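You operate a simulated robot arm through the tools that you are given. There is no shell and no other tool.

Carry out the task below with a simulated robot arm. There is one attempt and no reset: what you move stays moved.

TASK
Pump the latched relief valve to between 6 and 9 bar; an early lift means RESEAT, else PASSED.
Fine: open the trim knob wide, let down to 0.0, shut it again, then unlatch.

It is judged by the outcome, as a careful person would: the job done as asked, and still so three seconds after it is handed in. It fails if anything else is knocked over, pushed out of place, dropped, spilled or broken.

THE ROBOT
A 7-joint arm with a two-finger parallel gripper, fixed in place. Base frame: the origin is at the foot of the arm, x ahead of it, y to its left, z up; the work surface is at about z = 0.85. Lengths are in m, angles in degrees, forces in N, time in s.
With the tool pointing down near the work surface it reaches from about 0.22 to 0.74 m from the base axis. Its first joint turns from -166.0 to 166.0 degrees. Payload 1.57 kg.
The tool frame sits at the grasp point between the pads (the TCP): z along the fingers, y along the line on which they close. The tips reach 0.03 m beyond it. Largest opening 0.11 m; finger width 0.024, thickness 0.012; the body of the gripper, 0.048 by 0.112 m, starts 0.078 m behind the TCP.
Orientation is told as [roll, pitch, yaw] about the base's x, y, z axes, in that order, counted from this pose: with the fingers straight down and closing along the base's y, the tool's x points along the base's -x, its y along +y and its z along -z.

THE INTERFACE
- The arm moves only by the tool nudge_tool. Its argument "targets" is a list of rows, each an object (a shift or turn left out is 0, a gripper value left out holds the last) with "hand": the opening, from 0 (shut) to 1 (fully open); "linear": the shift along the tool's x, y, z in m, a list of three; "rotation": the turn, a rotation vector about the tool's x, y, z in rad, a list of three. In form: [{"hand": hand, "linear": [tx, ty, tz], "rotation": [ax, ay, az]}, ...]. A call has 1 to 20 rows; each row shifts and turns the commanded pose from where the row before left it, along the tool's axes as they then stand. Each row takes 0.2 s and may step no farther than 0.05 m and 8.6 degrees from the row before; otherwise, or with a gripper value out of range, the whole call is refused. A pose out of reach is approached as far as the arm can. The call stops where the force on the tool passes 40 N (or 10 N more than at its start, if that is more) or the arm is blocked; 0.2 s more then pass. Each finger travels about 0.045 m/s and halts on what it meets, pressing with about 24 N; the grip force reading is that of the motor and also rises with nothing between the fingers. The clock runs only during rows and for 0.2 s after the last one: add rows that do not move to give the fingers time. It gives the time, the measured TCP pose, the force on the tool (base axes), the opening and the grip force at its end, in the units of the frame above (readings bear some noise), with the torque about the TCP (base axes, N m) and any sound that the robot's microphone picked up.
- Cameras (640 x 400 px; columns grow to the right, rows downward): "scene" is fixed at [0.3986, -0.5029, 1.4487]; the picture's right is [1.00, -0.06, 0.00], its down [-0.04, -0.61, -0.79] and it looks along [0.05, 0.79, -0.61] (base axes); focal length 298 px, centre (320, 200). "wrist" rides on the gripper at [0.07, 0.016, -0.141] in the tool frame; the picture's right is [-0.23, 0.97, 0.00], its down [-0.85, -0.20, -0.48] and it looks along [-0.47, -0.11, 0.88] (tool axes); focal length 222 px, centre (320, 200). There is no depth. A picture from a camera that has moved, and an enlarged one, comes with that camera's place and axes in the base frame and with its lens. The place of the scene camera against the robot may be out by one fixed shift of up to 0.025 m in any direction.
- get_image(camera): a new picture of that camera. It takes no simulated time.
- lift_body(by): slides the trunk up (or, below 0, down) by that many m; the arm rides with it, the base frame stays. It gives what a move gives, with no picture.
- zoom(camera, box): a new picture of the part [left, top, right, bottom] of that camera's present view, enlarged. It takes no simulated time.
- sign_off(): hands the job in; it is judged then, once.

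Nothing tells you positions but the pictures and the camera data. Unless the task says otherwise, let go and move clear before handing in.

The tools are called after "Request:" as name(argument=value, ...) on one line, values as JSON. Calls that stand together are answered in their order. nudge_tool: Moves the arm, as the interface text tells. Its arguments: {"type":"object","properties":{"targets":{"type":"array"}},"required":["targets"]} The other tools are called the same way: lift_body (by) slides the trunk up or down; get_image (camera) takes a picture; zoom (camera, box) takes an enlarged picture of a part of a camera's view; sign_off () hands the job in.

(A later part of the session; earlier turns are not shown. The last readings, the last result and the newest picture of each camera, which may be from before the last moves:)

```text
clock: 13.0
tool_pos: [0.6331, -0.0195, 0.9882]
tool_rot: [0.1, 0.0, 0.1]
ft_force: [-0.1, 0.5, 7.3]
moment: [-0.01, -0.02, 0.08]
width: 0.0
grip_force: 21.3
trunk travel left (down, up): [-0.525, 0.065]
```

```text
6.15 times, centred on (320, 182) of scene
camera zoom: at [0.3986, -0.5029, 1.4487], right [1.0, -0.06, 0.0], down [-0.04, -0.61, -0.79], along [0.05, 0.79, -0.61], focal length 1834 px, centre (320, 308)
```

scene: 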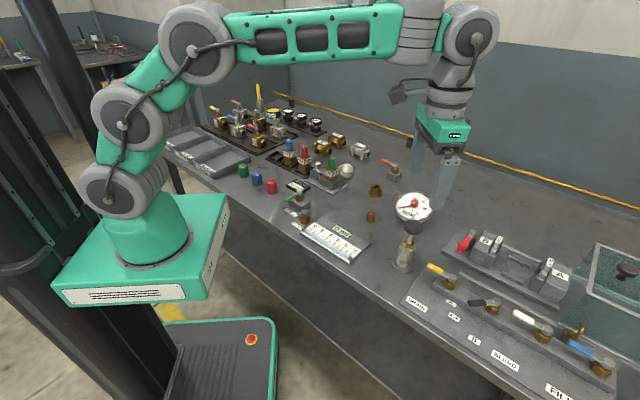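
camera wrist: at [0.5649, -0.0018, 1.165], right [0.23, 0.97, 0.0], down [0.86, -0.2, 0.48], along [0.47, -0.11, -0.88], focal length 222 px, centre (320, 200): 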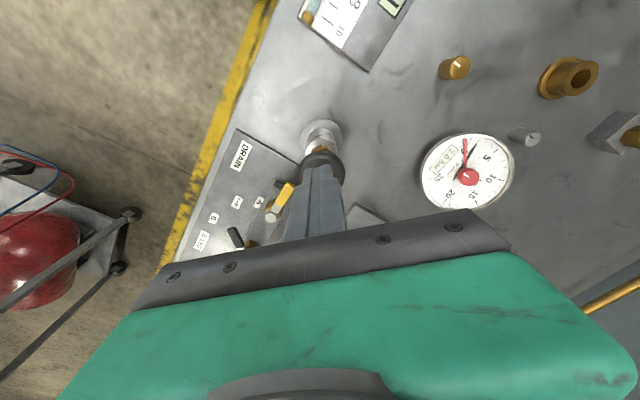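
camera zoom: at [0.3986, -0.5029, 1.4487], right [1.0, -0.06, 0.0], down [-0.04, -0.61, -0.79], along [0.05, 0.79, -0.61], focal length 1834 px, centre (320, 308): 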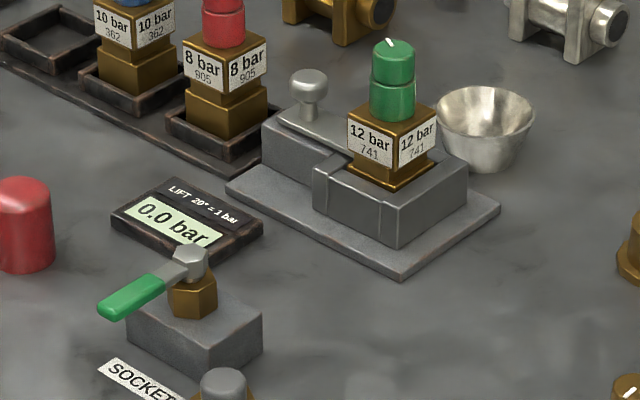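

Gauge digital reads 5.6 bar, no lift. I'll release the plunger and begin a third stroke.

Request:
nudge_tool(targets=[{"linear": [0, 0, -0.015]}, {"linear": [0, 0, -0.015]}, {"linear": [0, 0, -0.006]}, {"linear": [0, 0, 0]}, {"linear": [0, 0, 0.005]}, {"linear": [0, 0, 0.005]}, {"linear": [0, 0, 0.005]}, {"linear": [0, 0, 0.004]}])

Request:
zoom(camera="wrist", box=[420, 110, 560, 210])

Request:
zoom(camera="scene", box=[270, 150, 370, 215])

Request:
zoom(camera="scene", box=[370, 160, 470, 290])

```text
clock: 14.8
tool_pos: [0.6333, -0.0198, 1.0044]
tool_rot: [0.0, -0.2, 0.0]
ft_force: [1.8, 0.2, 2.6]
moment: [0.01, -0.05, 0.01]
width: 0.0
grip_force: 21.3
trunk travel left (down, up): [-0.525, 0.065]
```

```text
4.00 times, centred on (490, 160) of wrist
camera zoom: at [0.5629, -0.003, 1.1454], right [0.23, 0.97, 0.0], down [0.85, -0.2, 0.48], along [0.47, -0.11, -0.88], focal length 888 px, centre (-360, 360)
```

zoom: 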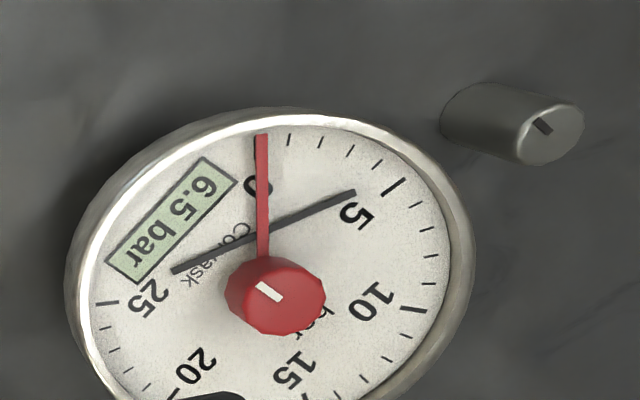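

```text
6.15 times, centred on (320, 182) of scene
camera zoom: at [0.3986, -0.5029, 1.4487], right [1.0, -0.06, 0.0], down [-0.04, -0.61, -0.79], along [0.05, 0.79, -0.61], focal length 1834 px, centre (320, 308)
```

zoom: 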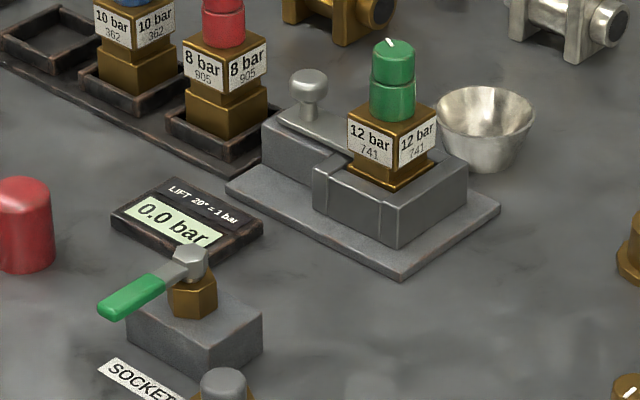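

```text
3.08 times, centred on (420, 225) of scene
camera zoom: at [0.3986, -0.5029, 1.4487], right [1.0, -0.06, 0.0], down [-0.04, -0.61, -0.79], along [0.05, 0.79, -0.61], focal length 917 px, centre (12, 123)
```

zoom: 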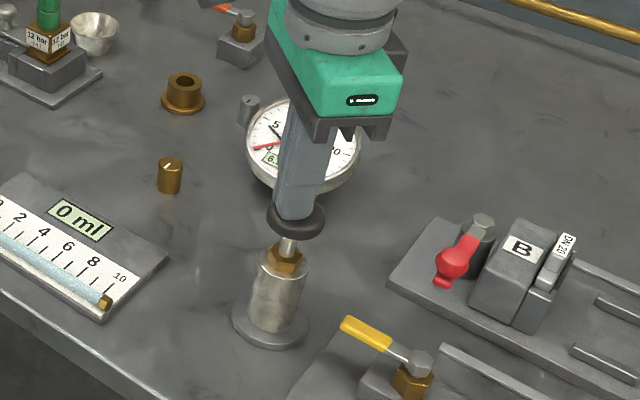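

6.5 bar with no lift and lift readout still 0.0. I'll add about one bar more to sit comfortably in the band (~7.5).

Request:
nudge_tool(targets=[{"linear": [0, 0, 0.004]}, {"linear": [0, 0, 0.004]}, {"linear": [0, 0, 0.003]}])

Request:
zoom(camera="wrist", box=[420, 110, 560, 210])

Request:
zoom(camera="scene", box=[270, 150, 370, 215])

```text
clock: 15.6
tool_pos: [0.6333, -0.0186, 0.9941]
tool_rot: [0.0, -0.1, 0.0]
ft_force: [3.2, -0.8, 3.8]
moment: [-0.05, -0.14, -0.04]
width: 0.0
grip_force: 21.8
trunk travel left (down, up): [-0.525, 0.065]
```

```text
4.00 times, centred on (490, 160) of wrist
camera zoom: at [0.562, -0.0026, 1.1352], right [0.23, 0.97, 0.0], down [0.85, -0.2, 0.48], along [0.47, -0.11, -0.88], focal length 888 px, centre (-360, 360)
```

zoom: 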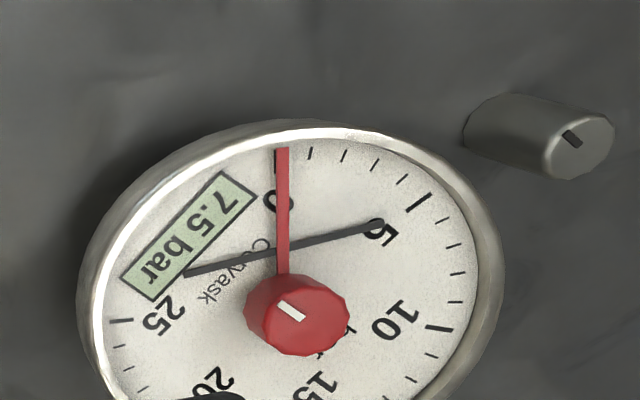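

```text
6.15 times, centred on (320, 182) of scene
camera zoom: at [0.3986, -0.5029, 1.4487], right [1.0, -0.06, 0.0], down [-0.04, -0.61, -0.79], along [0.05, 0.79, -0.61], focal length 1834 px, centre (320, 308)
```

zoom: 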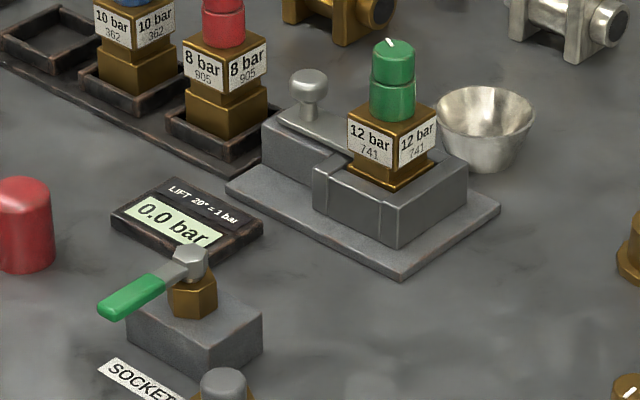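

7.5 bar, no lift sound and the LIFT readout stays 0.0. I'll back off the pump, and check that the pressure holds while I look closely at the green SOCKET valve.

Request:
nudge_tool(targets=[{"linear": [0, 0, -0.02]}, {"linear": [0, 0, -0.03]}, {"linear": [0, 0, -0.04], "hand": 1}, {"linear": [0, 0, -0.04], "hand": 1}, {"linear": [0.025, 0.04, 0], "hand": 1}, {"linear": [0.025, 0.04, 0], "hand": 1}, {"linear": [0.025, 0.04, 0], "hand": 1}, {"linear": [0.03, 0.04, 0], "hand": 1}, {"linear": [0.03, 0.04, 0], "hand": 1}, {"linear": [0.03, 0.03, 0], "hand": 1}])

Request:
get_image(camera="wrist")

Request:
zoom(camera="scene", box=[370, 175, 450, 285])

Request:
zoom(camera="scene", box=[270, 150, 370, 215])

```text
clock: 17.8
tool_pos: [0.4681, 0.2125, 1.1247]
tool_rot: [0.0, -0.2, 0.1]
ft_force: [0.1, 0.1, 0.5]
moment: [0.01, 0.0, -0.02]
width: 0.1102
grip_force: 0.0
trunk travel left (down, up): [-0.525, 0.065]
```

```text
taken
camera wrist: at [0.3969, 0.2288, 1.2662], right [0.23, 0.97, 0.0], down [0.85, -0.2, 0.48], along [0.47, -0.11, -0.88], focal length 222 px, centre (320, 200)
```

wrist: 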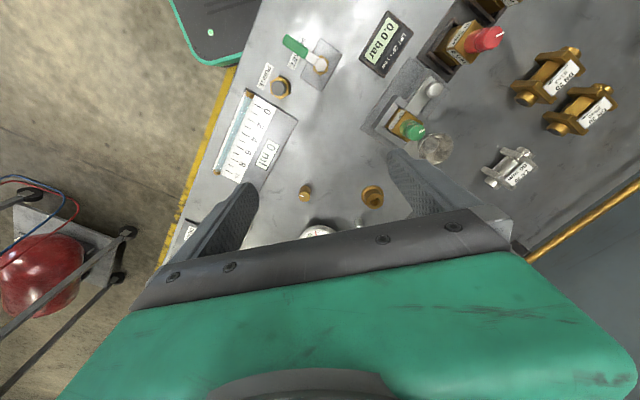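

```text
3.64 times, centred on (410, 230) of scene
camera zoom: at [0.3986, -0.5029, 1.4487], right [1.0, -0.06, 0.0], down [-0.04, -0.61, -0.79], along [0.05, 0.79, -0.61], focal length 1084 px, centre (-7, 91)
```

zoom: 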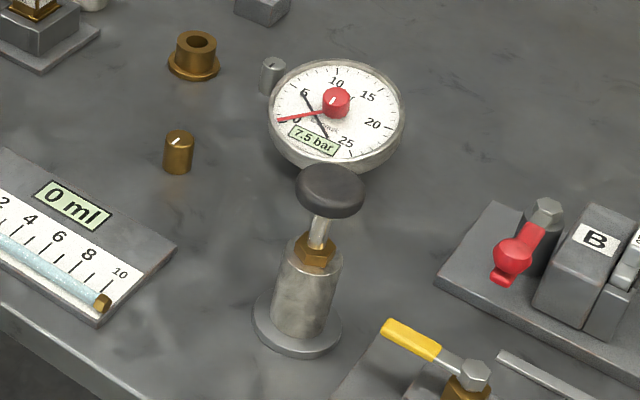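

```text
6.15 times, centred on (320, 182) of scene
camera zoom: at [0.3986, -0.5029, 1.4487], right [1.0, -0.06, 0.0], down [-0.04, -0.61, -0.79], along [0.05, 0.79, -0.61], focal length 1834 px, centre (320, 308)
```

zoom: 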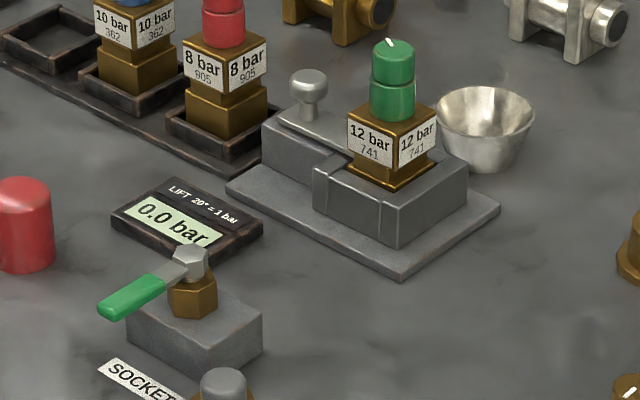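

Pressure holds at 7.5 bar. Let me enlarge the wrist view around the SOCKET valve and the nest.

Request:
zoom(camera="wrist", box=[230, 20, 370, 120])

Request:
zoom(camera="wrist", box=[350, 40, 490, 140])

Request:
zoom(camera="wrist", box=[270, 150, 410, 250])

```text
4.00 times, centred on (300, 70) of wrist
camera zoom: at [0.3969, 0.2288, 1.2662], right [0.23, 0.97, 0.0], down [0.85, -0.2, 0.48], along [0.47, -0.11, -0.88], focal length 888 px, centre (400, 720)
```

zoom: 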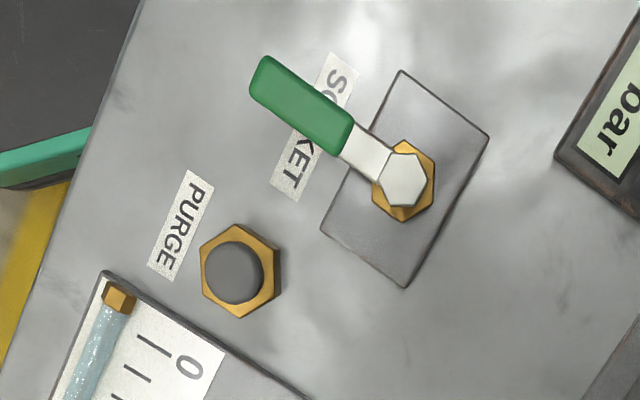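

```text
4.00 times, centred on (420, 90) of wrist
camera zoom: at [0.3969, 0.2288, 1.2662], right [0.23, 0.97, 0.0], down [0.85, -0.2, 0.48], along [0.47, -0.11, -0.88], focal length 888 px, centre (-80, 640)
```

zoom: 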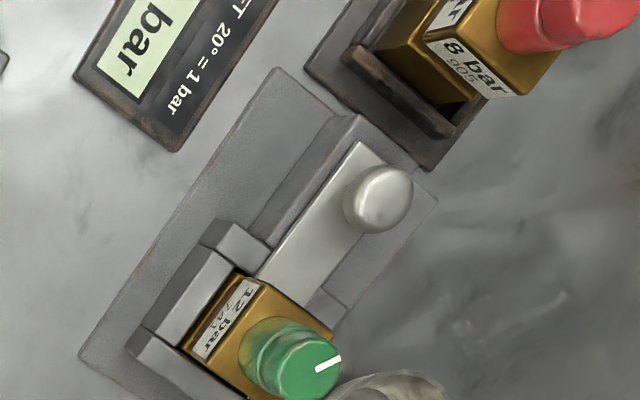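

```text
4.00 times, centred on (340, 200) of wrist
camera zoom: at [0.3969, 0.2288, 1.2662], right [0.23, 0.97, 0.0], down [0.85, -0.2, 0.48], along [0.47, -0.11, -0.88], focal length 888 px, centre (240, 200)
```

zoom: 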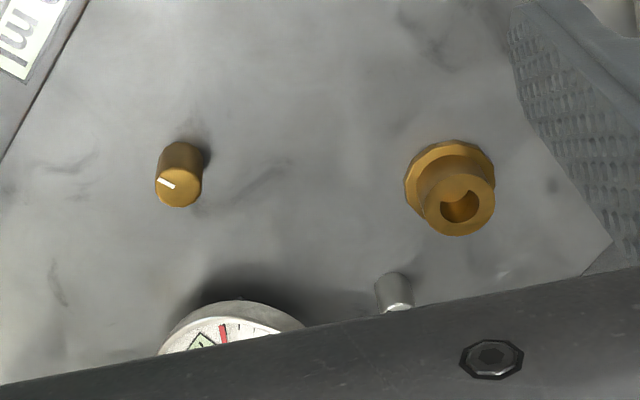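

The SOCKET valve's lever lies in line toward the nest (same orientation logic as the shut manifold levers being crosswise), so I take the nest as pressurised: no early lift at 7.5 bar. The free-standing brass knob at about (0.590, 0.152, top 0.883) is my best candidate for the trim knob; I'll hover above it with the fingers part-open.

Request:
nudge_tool(targets=[{"linear": [-0.0306, -0.0151, 0.0312], "hand": 0.6}, {"linear": [-0.0306, -0.0151, 0.0312]}, {"linear": [-0.0306, -0.0151, 0.0312]}, {"linear": [-0.0306, -0.0151, 0.0312]}, {"linear": [0, 0, 0.03]}])

Request:
get_image(camera="wrist")

Request:
zoom(camera="scene", box=[330, 140, 450, 260])

```text
clock: 19.0
tool_pos: [0.5892, 0.1507, 0.97]
tool_rot: [0.0, 0.0, 0.0]
ft_force: [0.0, 0.1, -0.1]
moment: [0.01, 0.0, 0.0]
width: 0.0657
grip_force: 0.1
trunk travel left (down, up): [-0.525, 0.065]
```

```text
taken
camera wrist: at [0.519, 0.1674, 1.1107], right [0.23, 0.97, 0.0], down [0.85, -0.2, 0.48], along [0.47, -0.11, -0.88], focal length 222 px, centre (320, 200)
```

wrist: 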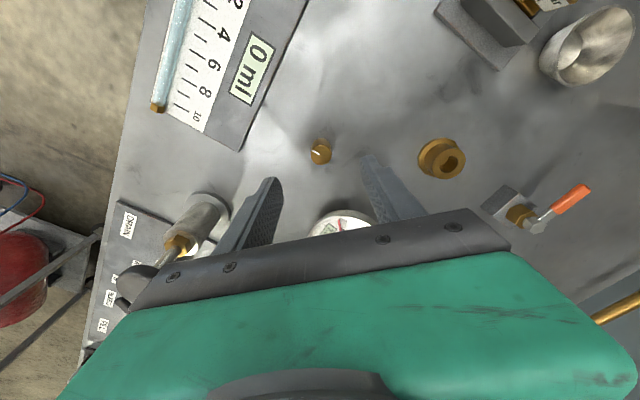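

```text
3.33 times, centred on (390, 200) of scene
camera zoom: at [0.3986, -0.5029, 1.4487], right [1.0, -0.06, 0.0], down [-0.04, -0.61, -0.79], along [0.05, 0.79, -0.61], focal length 993 px, centre (87, 200)
```

zoom: 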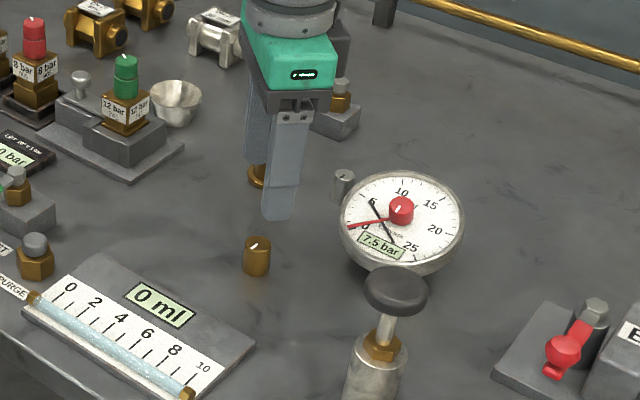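

I'll zoom at the knob to refine its centre before descending.

Request:
zoom(camera="wrist", box=[290, 125, 350, 175])

```text
8.00 times, centred on (320, 150) of wrist
camera zoom: at [0.519, 0.1674, 1.1107], right [0.23, 0.97, 0.0], down [0.85, -0.2, 0.48], along [0.47, -0.11, -0.88], focal length 1777 px, centre (320, 600)
```

zoom: 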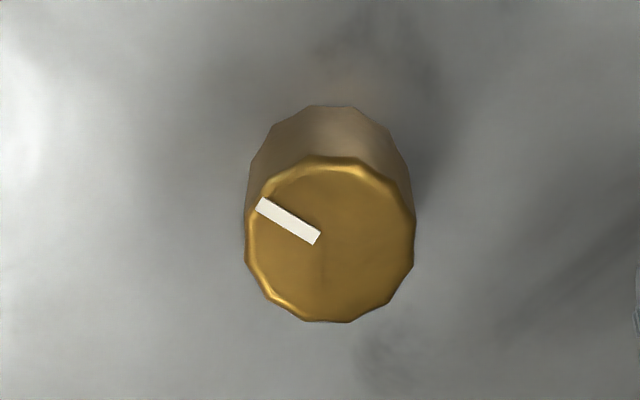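

Knob centre is (0.588, 0.1525), ~22 mm across. I'll descend around it and close the fingers on it.

Request:
nudge_tool(targets=[{"linear": [0.001, 0.0015, 0.03]}, {"linear": [0, 0, 0.03]}, {"linear": [0, 0, 0.019]}, {"hand": 0}, {"hand": 0}, {"hand": 0}, {"hand": 0}, {"hand": 0}])

Request:
zoom(camera="scene", box=[330, 140, 450, 260])

```text
clock: 20.8
tool_pos: [0.5888, 0.1523, 0.89]
tool_rot: [0.0, -0.1, 0.1]
ft_force: [1.0, 6.6, -3.5]
moment: [0.38, -0.5, -0.04]
width: 0.0235
grip_force: 36.0
trunk travel left (down, up): [-0.525, 0.065]
```

```text
3.33 times, centred on (390, 200) of scene
camera zoom: at [0.3986, -0.5029, 1.4487], right [1.0, -0.06, 0.0], down [-0.04, -0.61, -0.79], along [0.05, 0.79, -0.61], focal length 993 px, centre (87, 200)
```

zoom: 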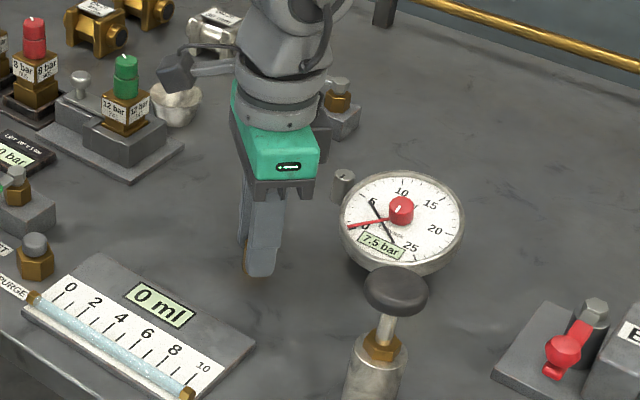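

The knob is held (0.0235 m wide). I'll turn it about 16° counter-clockwise (seen from above) and watch the gauge.

Request:
nudge_tool(targets=[{"rotation": [0, 0, -0.14]}, {"rotation": [0, 0, -0.14]}, {"linear": [0, 0, 0]}])

Request:
zoom(camera="scene", box=[330, 140, 450, 260])

Request:
get_image(camera="wrist")

```text
clock: 21.6
tool_pos: [0.5893, 0.1517, 0.8907]
tool_rot: [-0.1, 0.1, 16.2]
ft_force: [-6.5, 4.6, -6.3]
moment: [0.35, -0.6, -0.01]
width: 0.0234
grip_force: 35.7
trunk travel left (down, up): [-0.525, 0.065]
```

```text
3.33 times, centred on (390, 200) of scene
camera zoom: at [0.3986, -0.5029, 1.4487], right [1.0, -0.06, 0.0], down [-0.04, -0.61, -0.79], along [0.05, 0.79, -0.61], focal length 993 px, centre (87, 200)
```

zoom: 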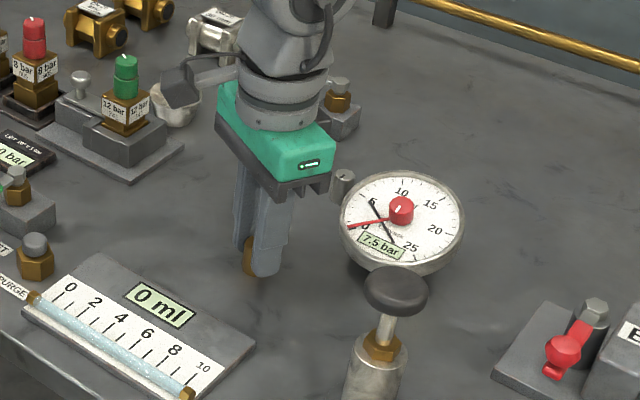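

```text
taken
camera wrist: at [0.5171, 0.1484, 1.0309], right [-0.05, 1.0, 0.0], down [0.88, 0.05, 0.48], along [0.48, 0.02, -0.88], focal length 222 px, centre (320, 200)
```

wrist: 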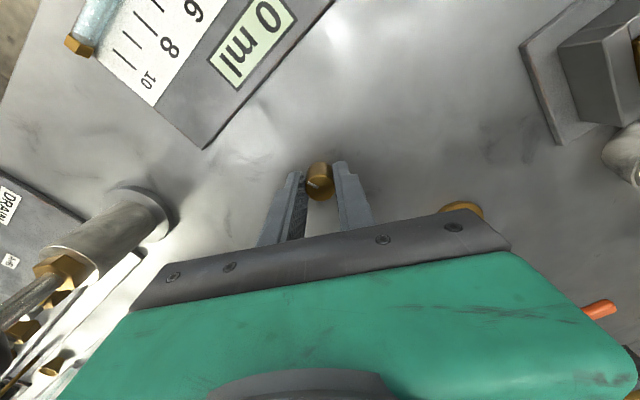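

No change at 16°. I'll check that the knob truly rotated with the fingers.

Request:
zoom(camera="wrist", box=[290, 145, 350, 205])

Request:
zoom(camera="scene", box=[385, 185, 445, 235])

```text
6.67 times, centred on (320, 175) of wrist
camera zoom: at [0.5171, 0.1484, 1.0309], right [-0.05, 1.0, 0.0], down [0.88, 0.05, 0.48], along [0.48, 0.02, -0.88], focal length 1481 px, centre (320, 367)
```

zoom: 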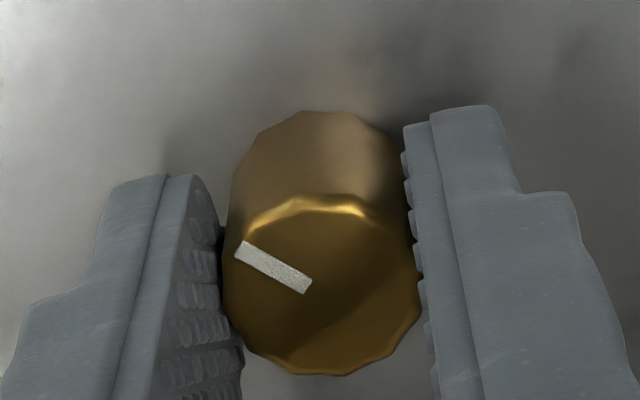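

```text
8.00 times, centred on (415, 210) of scene
camera zoom: at [0.3986, -0.5029, 1.4487], right [1.0, -0.06, 0.0], down [-0.04, -0.61, -0.79], along [0.05, 0.79, -0.61], focal length 2384 px, centre (-440, 120)
```

zoom: 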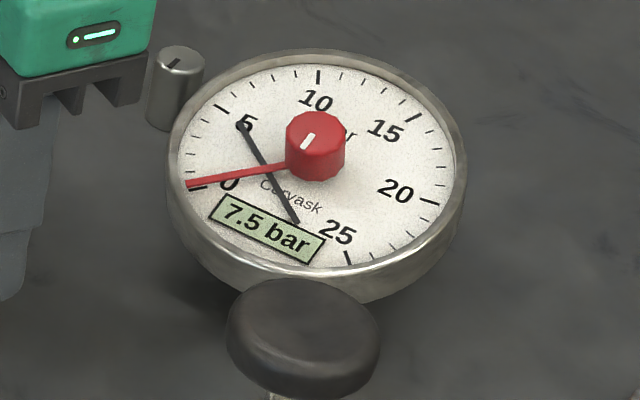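

The knob did follow the fingers, and the gauge stays 7.5. I'll turn another ~25° and read again.

Request:
nudge_tool(targets=[{"rotation": [0, 0, -0.14]}, {"rotation": [0, 0, -0.14]}, {"rotation": [0, 0, -0.14]}, {"linear": [0, 0, 0]}])

Request:
zoom(camera="scene", box=[385, 185, 445, 235])

Request:
zoom(camera="wrist", box=[290, 145, 350, 205])

Request:
zoom(camera="scene", box=[280, 190, 370, 265])

```text
clock: 22.6
tool_pos: [0.5895, 0.1514, 0.8915]
tool_rot: [0.0, 0.2, 40.2]
ft_force: [-12.1, -0.2, -8.6]
moment: [-0.14, 0.33, 0.0]
width: 0.023
grip_force: 35.6
trunk travel left (down, up): [-0.525, 0.065]
```

```text
8.00 times, centred on (415, 210) of scene
camera zoom: at [0.3986, -0.5029, 1.4487], right [1.0, -0.06, 0.0], down [-0.04, -0.61, -0.79], along [0.05, 0.79, -0.61], focal length 2384 px, centre (-440, 120)
```

zoom: 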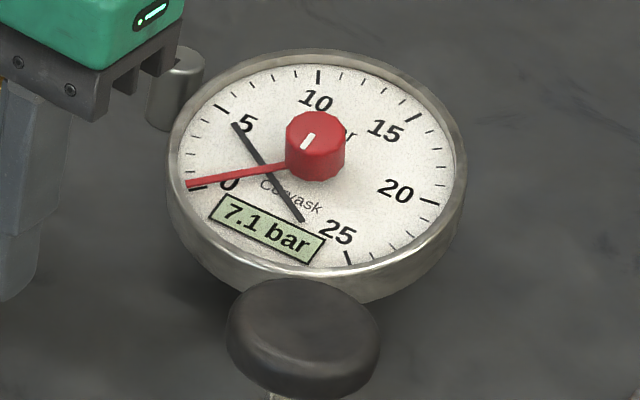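

```text
6.67 times, centred on (320, 175) of wrist
camera zoom: at [0.5252, 0.1191, 1.031], right [-0.45, 0.89, 0.0], down [0.78, 0.4, 0.48], along [0.42, 0.22, -0.88], focal length 1481 px, centre (320, 367)
```

zoom: 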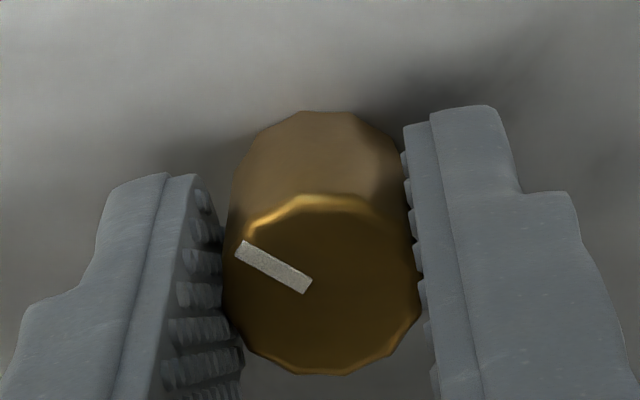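

```text
5.33 times, centred on (325, 228) of scene
camera zoom: at [0.3986, -0.5029, 1.4487], right [1.0, -0.06, 0.0], down [-0.04, -0.61, -0.79], along [0.05, 0.79, -0.61], focal length 1589 px, centre (293, 53)
```

zoom: 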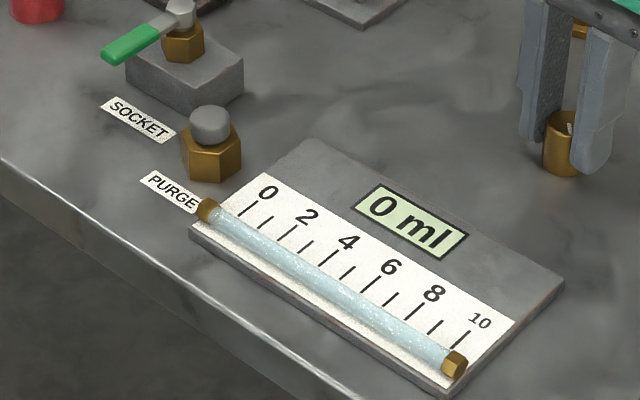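

The brass knob lets pressure down (7.1 bar now), so it behaves like the fine bleed. I'll ease off the sideways force by about 1.5 mm and pause to see the rate of fall.

Request:
nudge_tool(targets=[{"linear": [0.0012, 0.001, 0]}, {"linear": [0, 0, 0]}, {"linear": [0, 0, 0]}, {"linear": [0, 0, 0]}, {"linear": [0, 0, 0]}])

Request:
zoom(camera="scene", box=[385, 185, 445, 235])

```text
clock: 23.8
tool_pos: [0.5902, 0.1505, 0.8902]
tool_rot: [0.0, 0.1, 40.0]
ft_force: [-5.4, 1.1, -17.2]
moment: [0.15, -0.03, 0.01]
width: 0.0234
grip_force: 35.9
trunk travel left (down, up): [-0.525, 0.065]
```

```text
8.00 times, centred on (415, 210) of scene
camera zoom: at [0.3986, -0.5029, 1.4487], right [1.0, -0.06, 0.0], down [-0.04, -0.61, -0.79], along [0.05, 0.79, -0.61], focal length 2384 px, centre (-440, 120)
```

zoom: 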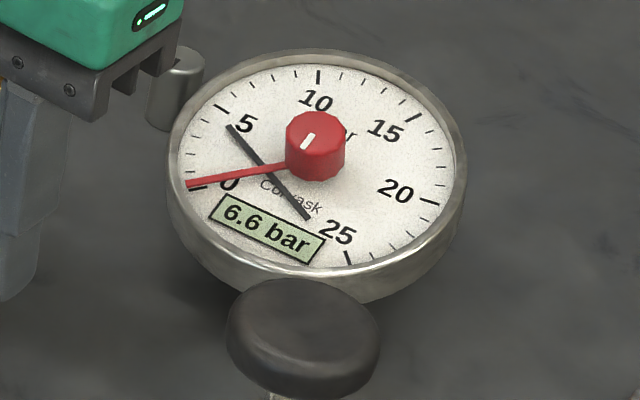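

It falls about 0.4 bar/s at this opening. I'll open it wider by another ~50° and watch.

Request:
nudge_tool(targets=[{"rotation": [0, 0, -0.14]}, {"rotation": [0, 0, -0.14]}, {"rotation": [0, 0, -0.14]}, {"rotation": [0, 0, -0.14]}, {"rotation": [0, 0, -0.14]}, {"rotation": [0, 0, -0.14]}])

Request:
zoom(camera="scene", box=[385, 185, 445, 235])

Request:
zoom(camera="wrist", box=[290, 145, 350, 205])

Request:
get_image(camera="scene")

```text
clock: 25.2
tool_pos: [0.5903, 0.149, 0.8904]
tool_rot: [0.0, -0.1, 88.2]
ft_force: [4.9, -8.8, -13.5]
moment: [-0.73, 0.14, -0.01]
width: 0.0236
grip_force: 35.8
trunk travel left (down, up): [-0.525, 0.065]
```

```text
8.00 times, centred on (415, 210) of scene
camera zoom: at [0.3986, -0.5029, 1.4487], right [1.0, -0.06, 0.0], down [-0.04, -0.61, -0.79], along [0.05, 0.79, -0.61], focal length 2384 px, centre (-440, 120)
```

zoom: 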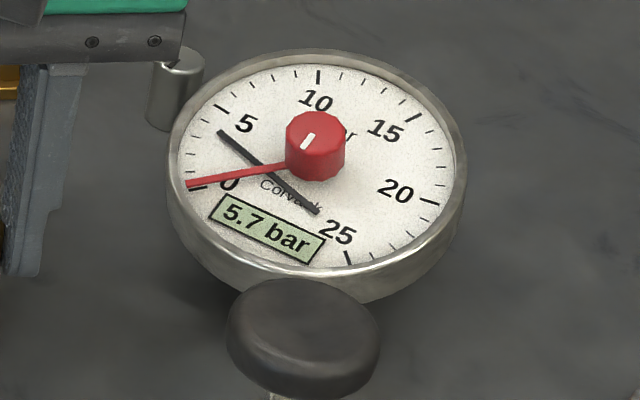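

```text
6.67 times, centred on (320, 175) of wrist
camera zoom: at [0.5709, 0.0817, 1.0308], right [-0.97, 0.26, 0.0], down [0.23, 0.85, 0.48], along [0.12, 0.46, -0.88], focal length 1481 px, centre (320, 367)
```

zoom: 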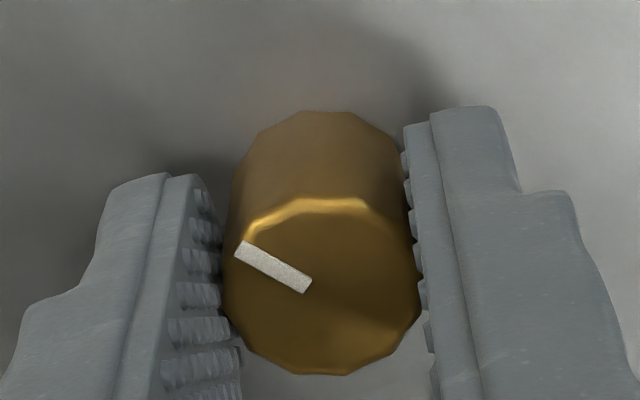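

```text
taken
```

scene: 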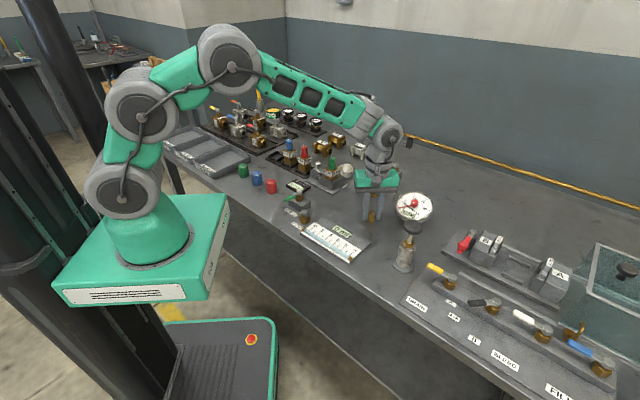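

At ~90° open it bleeds about 0.65 bar/s – a fine bleed, consistent with the trim knob. I'll keep opening it.

Request:
nudge_tool(targets=[{"rotation": [0, 0, -0.14]}, {"rotation": [0, 0, -0.14]}, {"rotation": [0, 0, -0.14]}, {"rotation": [0, 0, -0.14]}, {"rotation": [0, 0, -0.14]}, {"rotation": [0, 0, -0.14]}, {"rotation": [0, 0, -0.14]}])

Request:
zoom(camera="scene", box=[385, 185, 445, 235])

Request:
zoom(camera="wrist", box=[290, 145, 350, 205])

```text
clock: 26.8
tool_pos: [0.5905, 0.1508, 0.8896]
tool_rot: [0.0, 0.1, 144.6]
ft_force: [21.4, -8.7, -12.3]
moment: [-0.57, -0.9, 0.0]
width: 0.0233
grip_force: 35.9
trunk travel left (down, up): [-0.525, 0.065]
```

```text
8.00 times, centred on (415, 210) of scene
camera zoom: at [0.3986, -0.5029, 1.4487], right [1.0, -0.06, 0.0], down [-0.04, -0.61, -0.79], along [0.05, 0.79, -0.61], focal length 2384 px, centre (-440, 120)
```

zoom: 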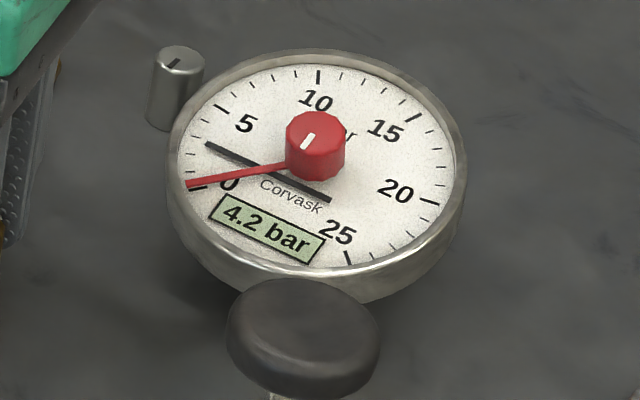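

```text
6.67 times, centred on (320, 175) of wrist
camera zoom: at [0.6379, 0.0976, 1.0309], right [-0.75, -0.66, 0.0], down [-0.58, 0.66, 0.48], along [-0.32, 0.36, -0.88], focal length 1481 px, centre (320, 367)
```

zoom: 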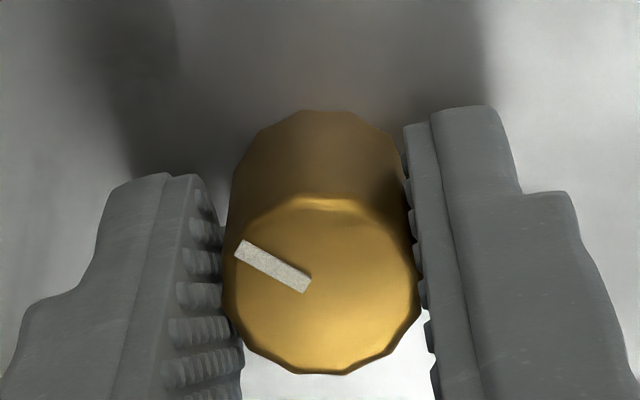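

Now 4.2 bar and falling ~1 bar/s. I'll relieve the sideways force and open a further ~25°.

Request:
nudge_tool(targets=[{"linear": [0.0022, -0.0003, 0]}, {"rotation": [0, 0, -0.14]}, {"rotation": [0, 0, -0.14]}, {"rotation": [0, 0, -0.14]}])

Request:
zoom(camera="scene", box=[385, 185, 445, 235])

Request:
zoom(camera="wrist", box=[290, 145, 350, 205])

```text
clock: 27.8
tool_pos: [0.5914, 0.1511, 0.8896]
tool_rot: [0.0, 0.1, 168.7]
ft_force: [13.5, 6.9, -6.1]
moment: [0.37, 0.66, -0.01]
width: 0.0235
grip_force: 35.4
trunk travel left (down, up): [-0.525, 0.065]
```

```text
8.00 times, centred on (415, 210) of scene
camera zoom: at [0.3986, -0.5029, 1.4487], right [1.0, -0.06, 0.0], down [-0.04, -0.61, -0.79], along [0.05, 0.79, -0.61], focal length 2384 px, centre (-440, 120)
```

zoom: 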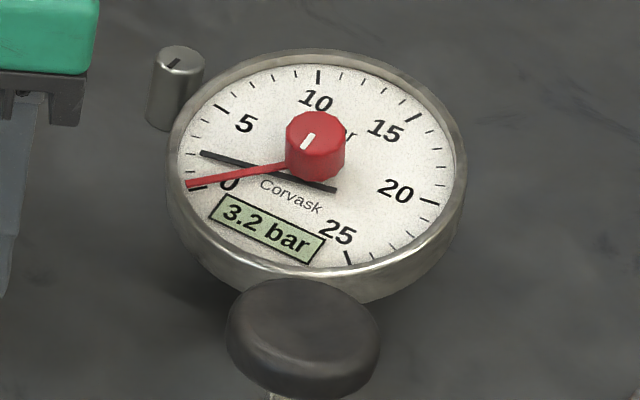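

```text
6.67 times, centred on (320, 175) of wrist
camera zoom: at [0.6562, 0.1223, 1.0309], right [-0.41, -0.91, 0.0], down [-0.8, 0.36, 0.48], along [-0.44, 0.2, -0.88], focal length 1481 px, centre (320, 367)
```

zoom: 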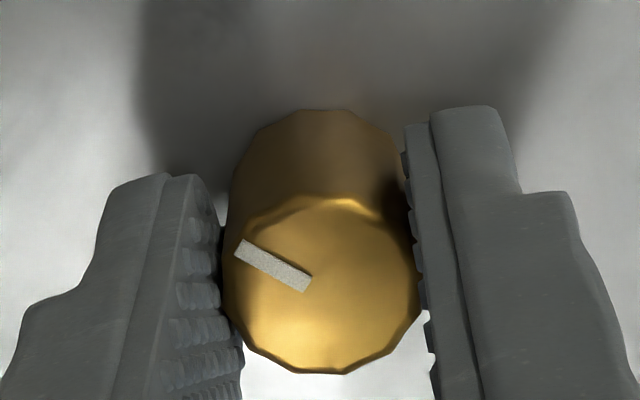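

3.2 bar with the knob ~170° open. I'll hold it there while the pressure runs down.

Request:
nudge_tool(targets=[{"linear": [0.001, 0, 0]}, {"linear": [0, 0, 0]}, {"linear": [0, 0, 0]}, {"linear": [0, 0, 0]}, {"linear": [0, 0, 0]}, {"linear": [0, 0, 0]}, {"linear": [0, 0, 0]}, {"linear": [0, 0, 0]}, {"linear": [0, 0, 0]}, {"linear": [0, 0, 0]}, {"linear": [0, 0, 0]}, {"linear": [0, 0, 0]}, {"linear": [0, 0, 0]}, {"linear": [0, 0, 0]}, {"linear": [0, 0, 0]}, {"linear": [0, 0, 0]}, {"linear": [0, 0, 0]}, {"linear": [0, 0, 0]}])

Request:
zoom(camera="scene", box=[385, 185, 445, 235])

```text
clock: 31.6
tool_pos: [0.5913, 0.1512, 0.8904]
tool_rot: [0.0, 0.1, 168.5]
ft_force: [-2.5, 28.0, -10.5]
moment: [0.73, -0.02, -0.02]
width: 0.0234
grip_force: 35.7
trunk travel left (down, up): [-0.525, 0.065]
```

```text
8.00 times, centred on (415, 210) of scene
camera zoom: at [0.3986, -0.5029, 1.4487], right [1.0, -0.06, 0.0], down [-0.04, -0.61, -0.79], along [0.05, 0.79, -0.61], focal length 2384 px, centre (-440, 120)
```

zoom: 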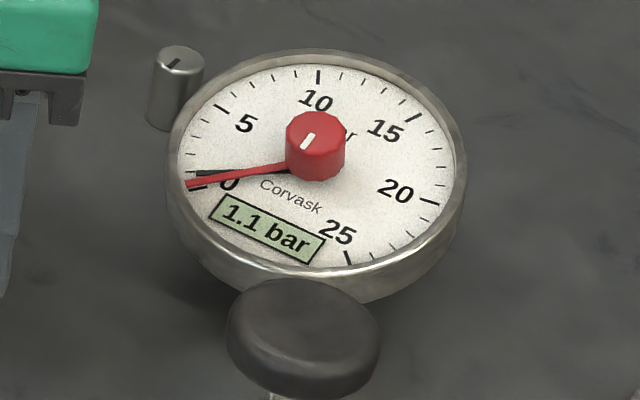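

1.1 bar and decaying. I'll recentre slightly in y to shed the side load and keep waiting.

Request:
nudge_tool(targets=[{"linear": [-0.0003, -0.0015, 0]}, {"linear": [0, 0, 0]}, {"linear": [0, 0, 0]}, {"linear": [0, 0, 0]}, {"linear": [0, 0, 0]}, {"linear": [0, 0, 0]}, {"linear": [0, 0, 0]}, {"linear": [0, 0, 0]}, {"linear": [0, 0, 0]}, {"linear": [0, 0, 0]}, {"linear": [0, 0, 0]}, {"linear": [0, 0, 0]}, {"linear": [0, 0, 0]}, {"linear": [0, 0, 0]}, {"linear": [0, 0, 0]}, {"linear": [0, 0, 0]}, {"linear": [0, 0, 0]}, {"linear": [0, 0, 0]}, {"linear": [0, 0, 0]}, {"linear": [0, 0, 0]}])

Request:
zoom(camera="scene", box=[385, 185, 445, 235])

```text
clock: 35.8
tool_pos: [0.5914, 0.1517, 0.8898]
tool_rot: [0.2, 0.1, 168.4]
ft_force: [-3.9, 5.0, -7.4]
moment: [0.12, -0.24, 0.01]
width: 0.0234
grip_force: 35.6
trunk travel left (down, up): [-0.525, 0.065]
```

```text
8.00 times, centred on (415, 210) of scene
camera zoom: at [0.3986, -0.5029, 1.4487], right [1.0, -0.06, 0.0], down [-0.04, -0.61, -0.79], along [0.05, 0.79, -0.61], focal length 2384 px, centre (-440, 120)
```

zoom: 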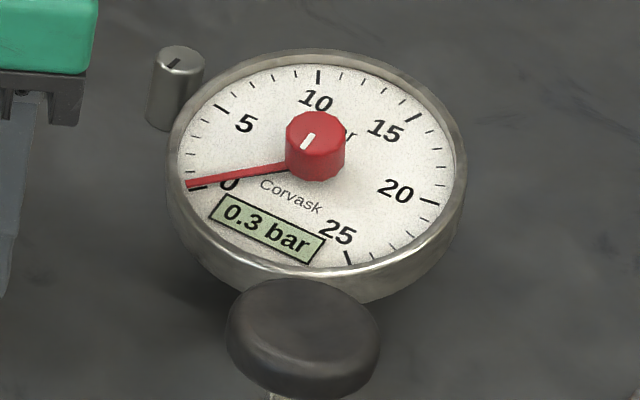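

0.3 bar now; forces are low. I'll keep waiting for 0.0.

Request:
nudge_tool(targets=[{"linear": [0, 0, 0]}, {"linear": [0, 0, 0]}, {"linear": [0, 0, 0]}, {"linear": [0, 0, 0]}, {"linear": [0, 0, 0]}, {"linear": [0, 0, 0]}, {"linear": [0, 0, 0]}, {"linear": [0, 0, 0]}, {"linear": [0, 0, 0]}, {"linear": [0, 0, 0]}, {"linear": [0, 0, 0]}, {"linear": [0, 0, 0]}, {"linear": [0, 0, 0]}, {"linear": [0, 0, 0]}, {"linear": [0, 0, 0]}, {"linear": [0, 0, 0]}, {"linear": [0, 0, 0]}, {"linear": [0, 0, 0]}, {"linear": [0, 0, 0]}, {"linear": [0, 0, 0]}])

Request:
zoom(camera="scene", box=[385, 185, 445, 235])

```text
clock: 40.0
tool_pos: [0.5913, 0.1521, 0.8903]
tool_rot: [0.1, 0.0, 168.3]
ft_force: [-3.6, 4.2, -7.7]
moment: [0.17, 0.1, 0.0]
width: 0.0236
grip_force: 35.6
trunk travel left (down, up): [-0.525, 0.065]
```

```text
8.00 times, centred on (415, 210) of scene
camera zoom: at [0.3986, -0.5029, 1.4487], right [1.0, -0.06, 0.0], down [-0.04, -0.61, -0.79], along [0.05, 0.79, -0.61], focal length 2384 px, centre (-440, 120)
```

zoom: 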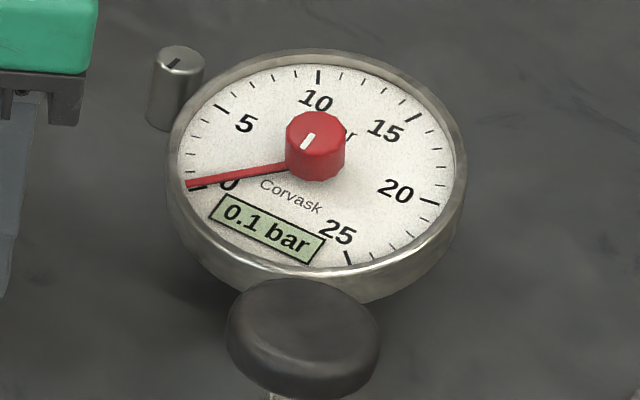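

0.1 bar remains. Waiting longer for it to read 0.0.

Request:
nudge_tool(targets=[{"linear": [0, 0, 0]}, {"linear": [0, 0, 0]}, {"linear": [0, 0, 0]}, {"linear": [0, 0, 0]}, {"linear": [0, 0, 0]}, {"linear": [0, 0, 0]}, {"linear": [0, 0, 0]}, {"linear": [0, 0, 0]}, {"linear": [0, 0, 0]}, {"linear": [0, 0, 0]}, {"linear": [0, 0, 0]}, {"linear": [0, 0, 0]}, {"linear": [0, 0, 0]}, {"linear": [0, 0, 0]}, {"linear": [0, 0, 0]}, {"linear": [0, 0, 0]}, {"linear": [0, 0, 0]}, {"linear": [0, 0, 0]}, {"linear": [0, 0, 0]}, {"linear": [0, 0, 0]}])

Request:
nudge_tool(targets=[{"linear": [0, 0, 0]}, {"linear": [0, 0, 0]}, {"linear": [0, 0, 0]}, {"linear": [0, 0, 0]}, {"linear": [0, 0, 0]}, {"linear": [0, 0, 0]}, {"linear": [0, 0, 0]}, {"linear": [0, 0, 0]}, {"linear": [0, 0, 0]}, {"linear": [0, 0, 0]}, {"linear": [0, 0, 0]}, {"linear": [0, 0, 0]}, {"linear": [0, 0, 0]}, {"linear": [0, 0, 0]}, {"linear": [0, 0, 0]}, {"linear": [0, 0, 0]}, {"linear": [0, 0, 0]}, {"linear": [0, 0, 0]}, {"linear": [0, 0, 0]}, {"linear": [0, 0, 0]}])

Request:
zoom(camera="scene", box=[385, 185, 445, 235])

```text
clock: 44.2
tool_pos: [0.5918, 0.1516, 0.8906]
tool_rot: [0.0, -0.1, 168.4]
ft_force: [-4.5, 3.4, -6.3]
moment: [0.12, 0.09, 0.01]
width: 0.0236
grip_force: 35.5
trunk travel left (down, up): [-0.525, 0.065]
```

```text
clock: 48.4
tool_pos: [0.5906, 0.1516, 0.8898]
tool_rot: [0.0, 0.0, 168.4]
ft_force: [-3.1, 4.4, -6.7]
moment: [0.18, 0.07, -0.01]
width: 0.0232
grip_force: 35.5
trunk travel left (down, up): [-0.525, 0.065]
```

```text
8.00 times, centred on (415, 210) of scene
camera zoom: at [0.3986, -0.5029, 1.4487], right [1.0, -0.06, 0.0], down [-0.04, -0.61, -0.79], along [0.05, 0.79, -0.61], focal length 2384 px, centre (-440, 120)
```

zoom: 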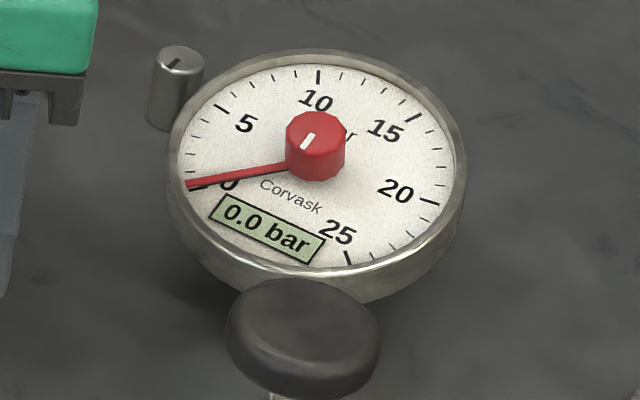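

The gauge reads 0.0 bar. Now I turn the knob back clockwise to shut, in two halves, watching forces.

Request:
nudge_tool(targets=[{"rotation": [0, 0, 0.14]}, {"rotation": [0, 0, 0.14]}, {"rotation": [0, 0, 0.14]}, {"rotation": [0, 0, 0.14]}, {"rotation": [0, 0, 0.14]}, {"rotation": [0, 0, 0.14]}, {"rotation": [0, 0, 0.14]}])

Request:
zoom(camera="wrist", box=[290, 145, 350, 205])

```text
clock: 50.0
tool_pos: [0.5915, 0.1508, 0.8891]
tool_rot: [0.0, 0.0, 112.0]
ft_force: [-6.4, -10.4, 0.6]
moment: [-0.45, 0.42, -0.03]
width: 0.0235
grip_force: 35.8
trunk travel left (down, up): [-0.525, 0.065]
```

```text
6.67 times, centred on (320, 175) of wrist
camera zoom: at [0.6011, 0.0803, 1.0311], right [-0.99, -0.15, 0.0], down [-0.14, 0.87, 0.48], along [-0.07, 0.47, -0.88], focal length 1481 px, centre (320, 367)
```

zoom: 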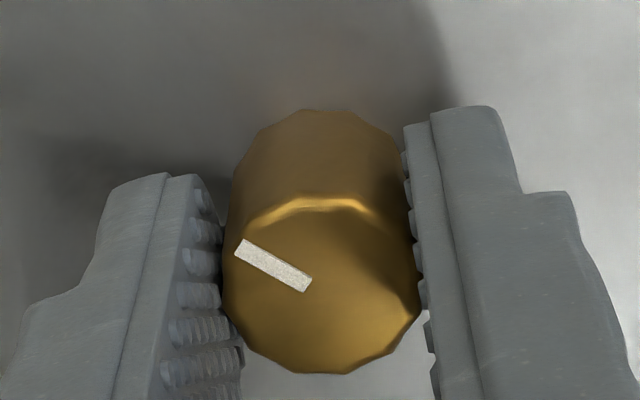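

The knob follows the fingers without slip. Continuing clockwise.

Request:
nudge_tool(targets=[{"rotation": [0, 0, 0.14]}, {"rotation": [0, 0, 0.14]}, {"rotation": [0, 0, 0.14]}, {"rotation": [0, 0, 0.14]}, {"rotation": [0, 0, 0.14]}, {"rotation": [0, 0, 0.14]}, {"rotation": [0, 0, 0.14]}])

Request:
zoom(camera="wrist", box=[290, 145, 350, 205])

```text
clock: 51.6
tool_pos: [0.5906, 0.1508, 0.8901]
tool_rot: [0.0, 0.1, 56.1]
ft_force: [-12.6, -14.9, -4.3]
moment: [0.2, -0.11, 0.01]
width: 0.0235
grip_force: 35.5
trunk travel left (down, up): [-0.525, 0.065]
```

```text
6.67 times, centred on (320, 175) of wrist
camera zoom: at [0.5367, 0.1023, 1.0311], right [-0.68, 0.73, 0.0], down [0.64, 0.6, 0.48], along [0.35, 0.33, -0.88], focal length 1481 px, centre (320, 367)
```

zoom: 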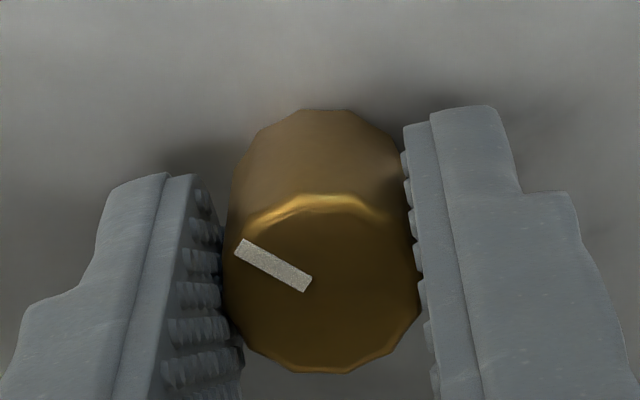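

About 56° left. I'll ease the side load and finish to the original closed mark.

Request:
nudge_tool(targets=[{"linear": [0.0018, 0, 0]}, {"rotation": [0, 0, 0.14]}, {"rotation": [0, 0, 0.14]}, {"rotation": [0, 0, 0.14]}, {"rotation": [0, 0, 0.14]}, {"rotation": [0, 0, 0.14]}, {"rotation": [0, 0, 0.14]}, {"rotation": [0, 0, 0.14]}])

Request:
zoom(camera="wrist", box=[290, 145, 350, 205])

Request:
zoom(camera="scene", box=[330, 140, 450, 260])

```text
clock: 53.4
tool_pos: [0.5905, 0.152, 0.8892]
tool_rot: [-0.1, 0.0, 0.0]
ft_force: [-19.7, 12.2, -6.1]
moment: [0.39, 1.2, 0.04]
width: 0.0235
grip_force: 36.1
trunk travel left (down, up): [-0.525, 0.065]
```

```text
6.67 times, centred on (320, 175) of wrist
camera zoom: at [0.5186, 0.1687, 1.031], right [0.23, 0.97, 0.0], down [0.85, -0.2, 0.48], along [0.47, -0.11, -0.88], focal length 1481 px, centre (320, 367)
```

zoom: 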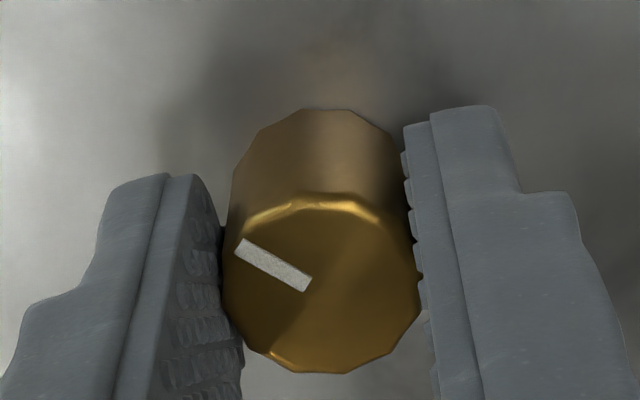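

```text
3.33 times, centred on (390, 200) of scene
camera zoom: at [0.3986, -0.5029, 1.4487], right [1.0, -0.06, 0.0], down [-0.04, -0.61, -0.79], along [0.05, 0.79, -0.61], focal length 993 px, centre (87, 200)
```

zoom: 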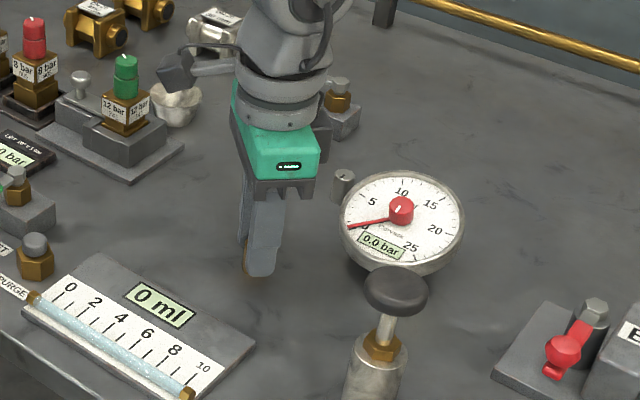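

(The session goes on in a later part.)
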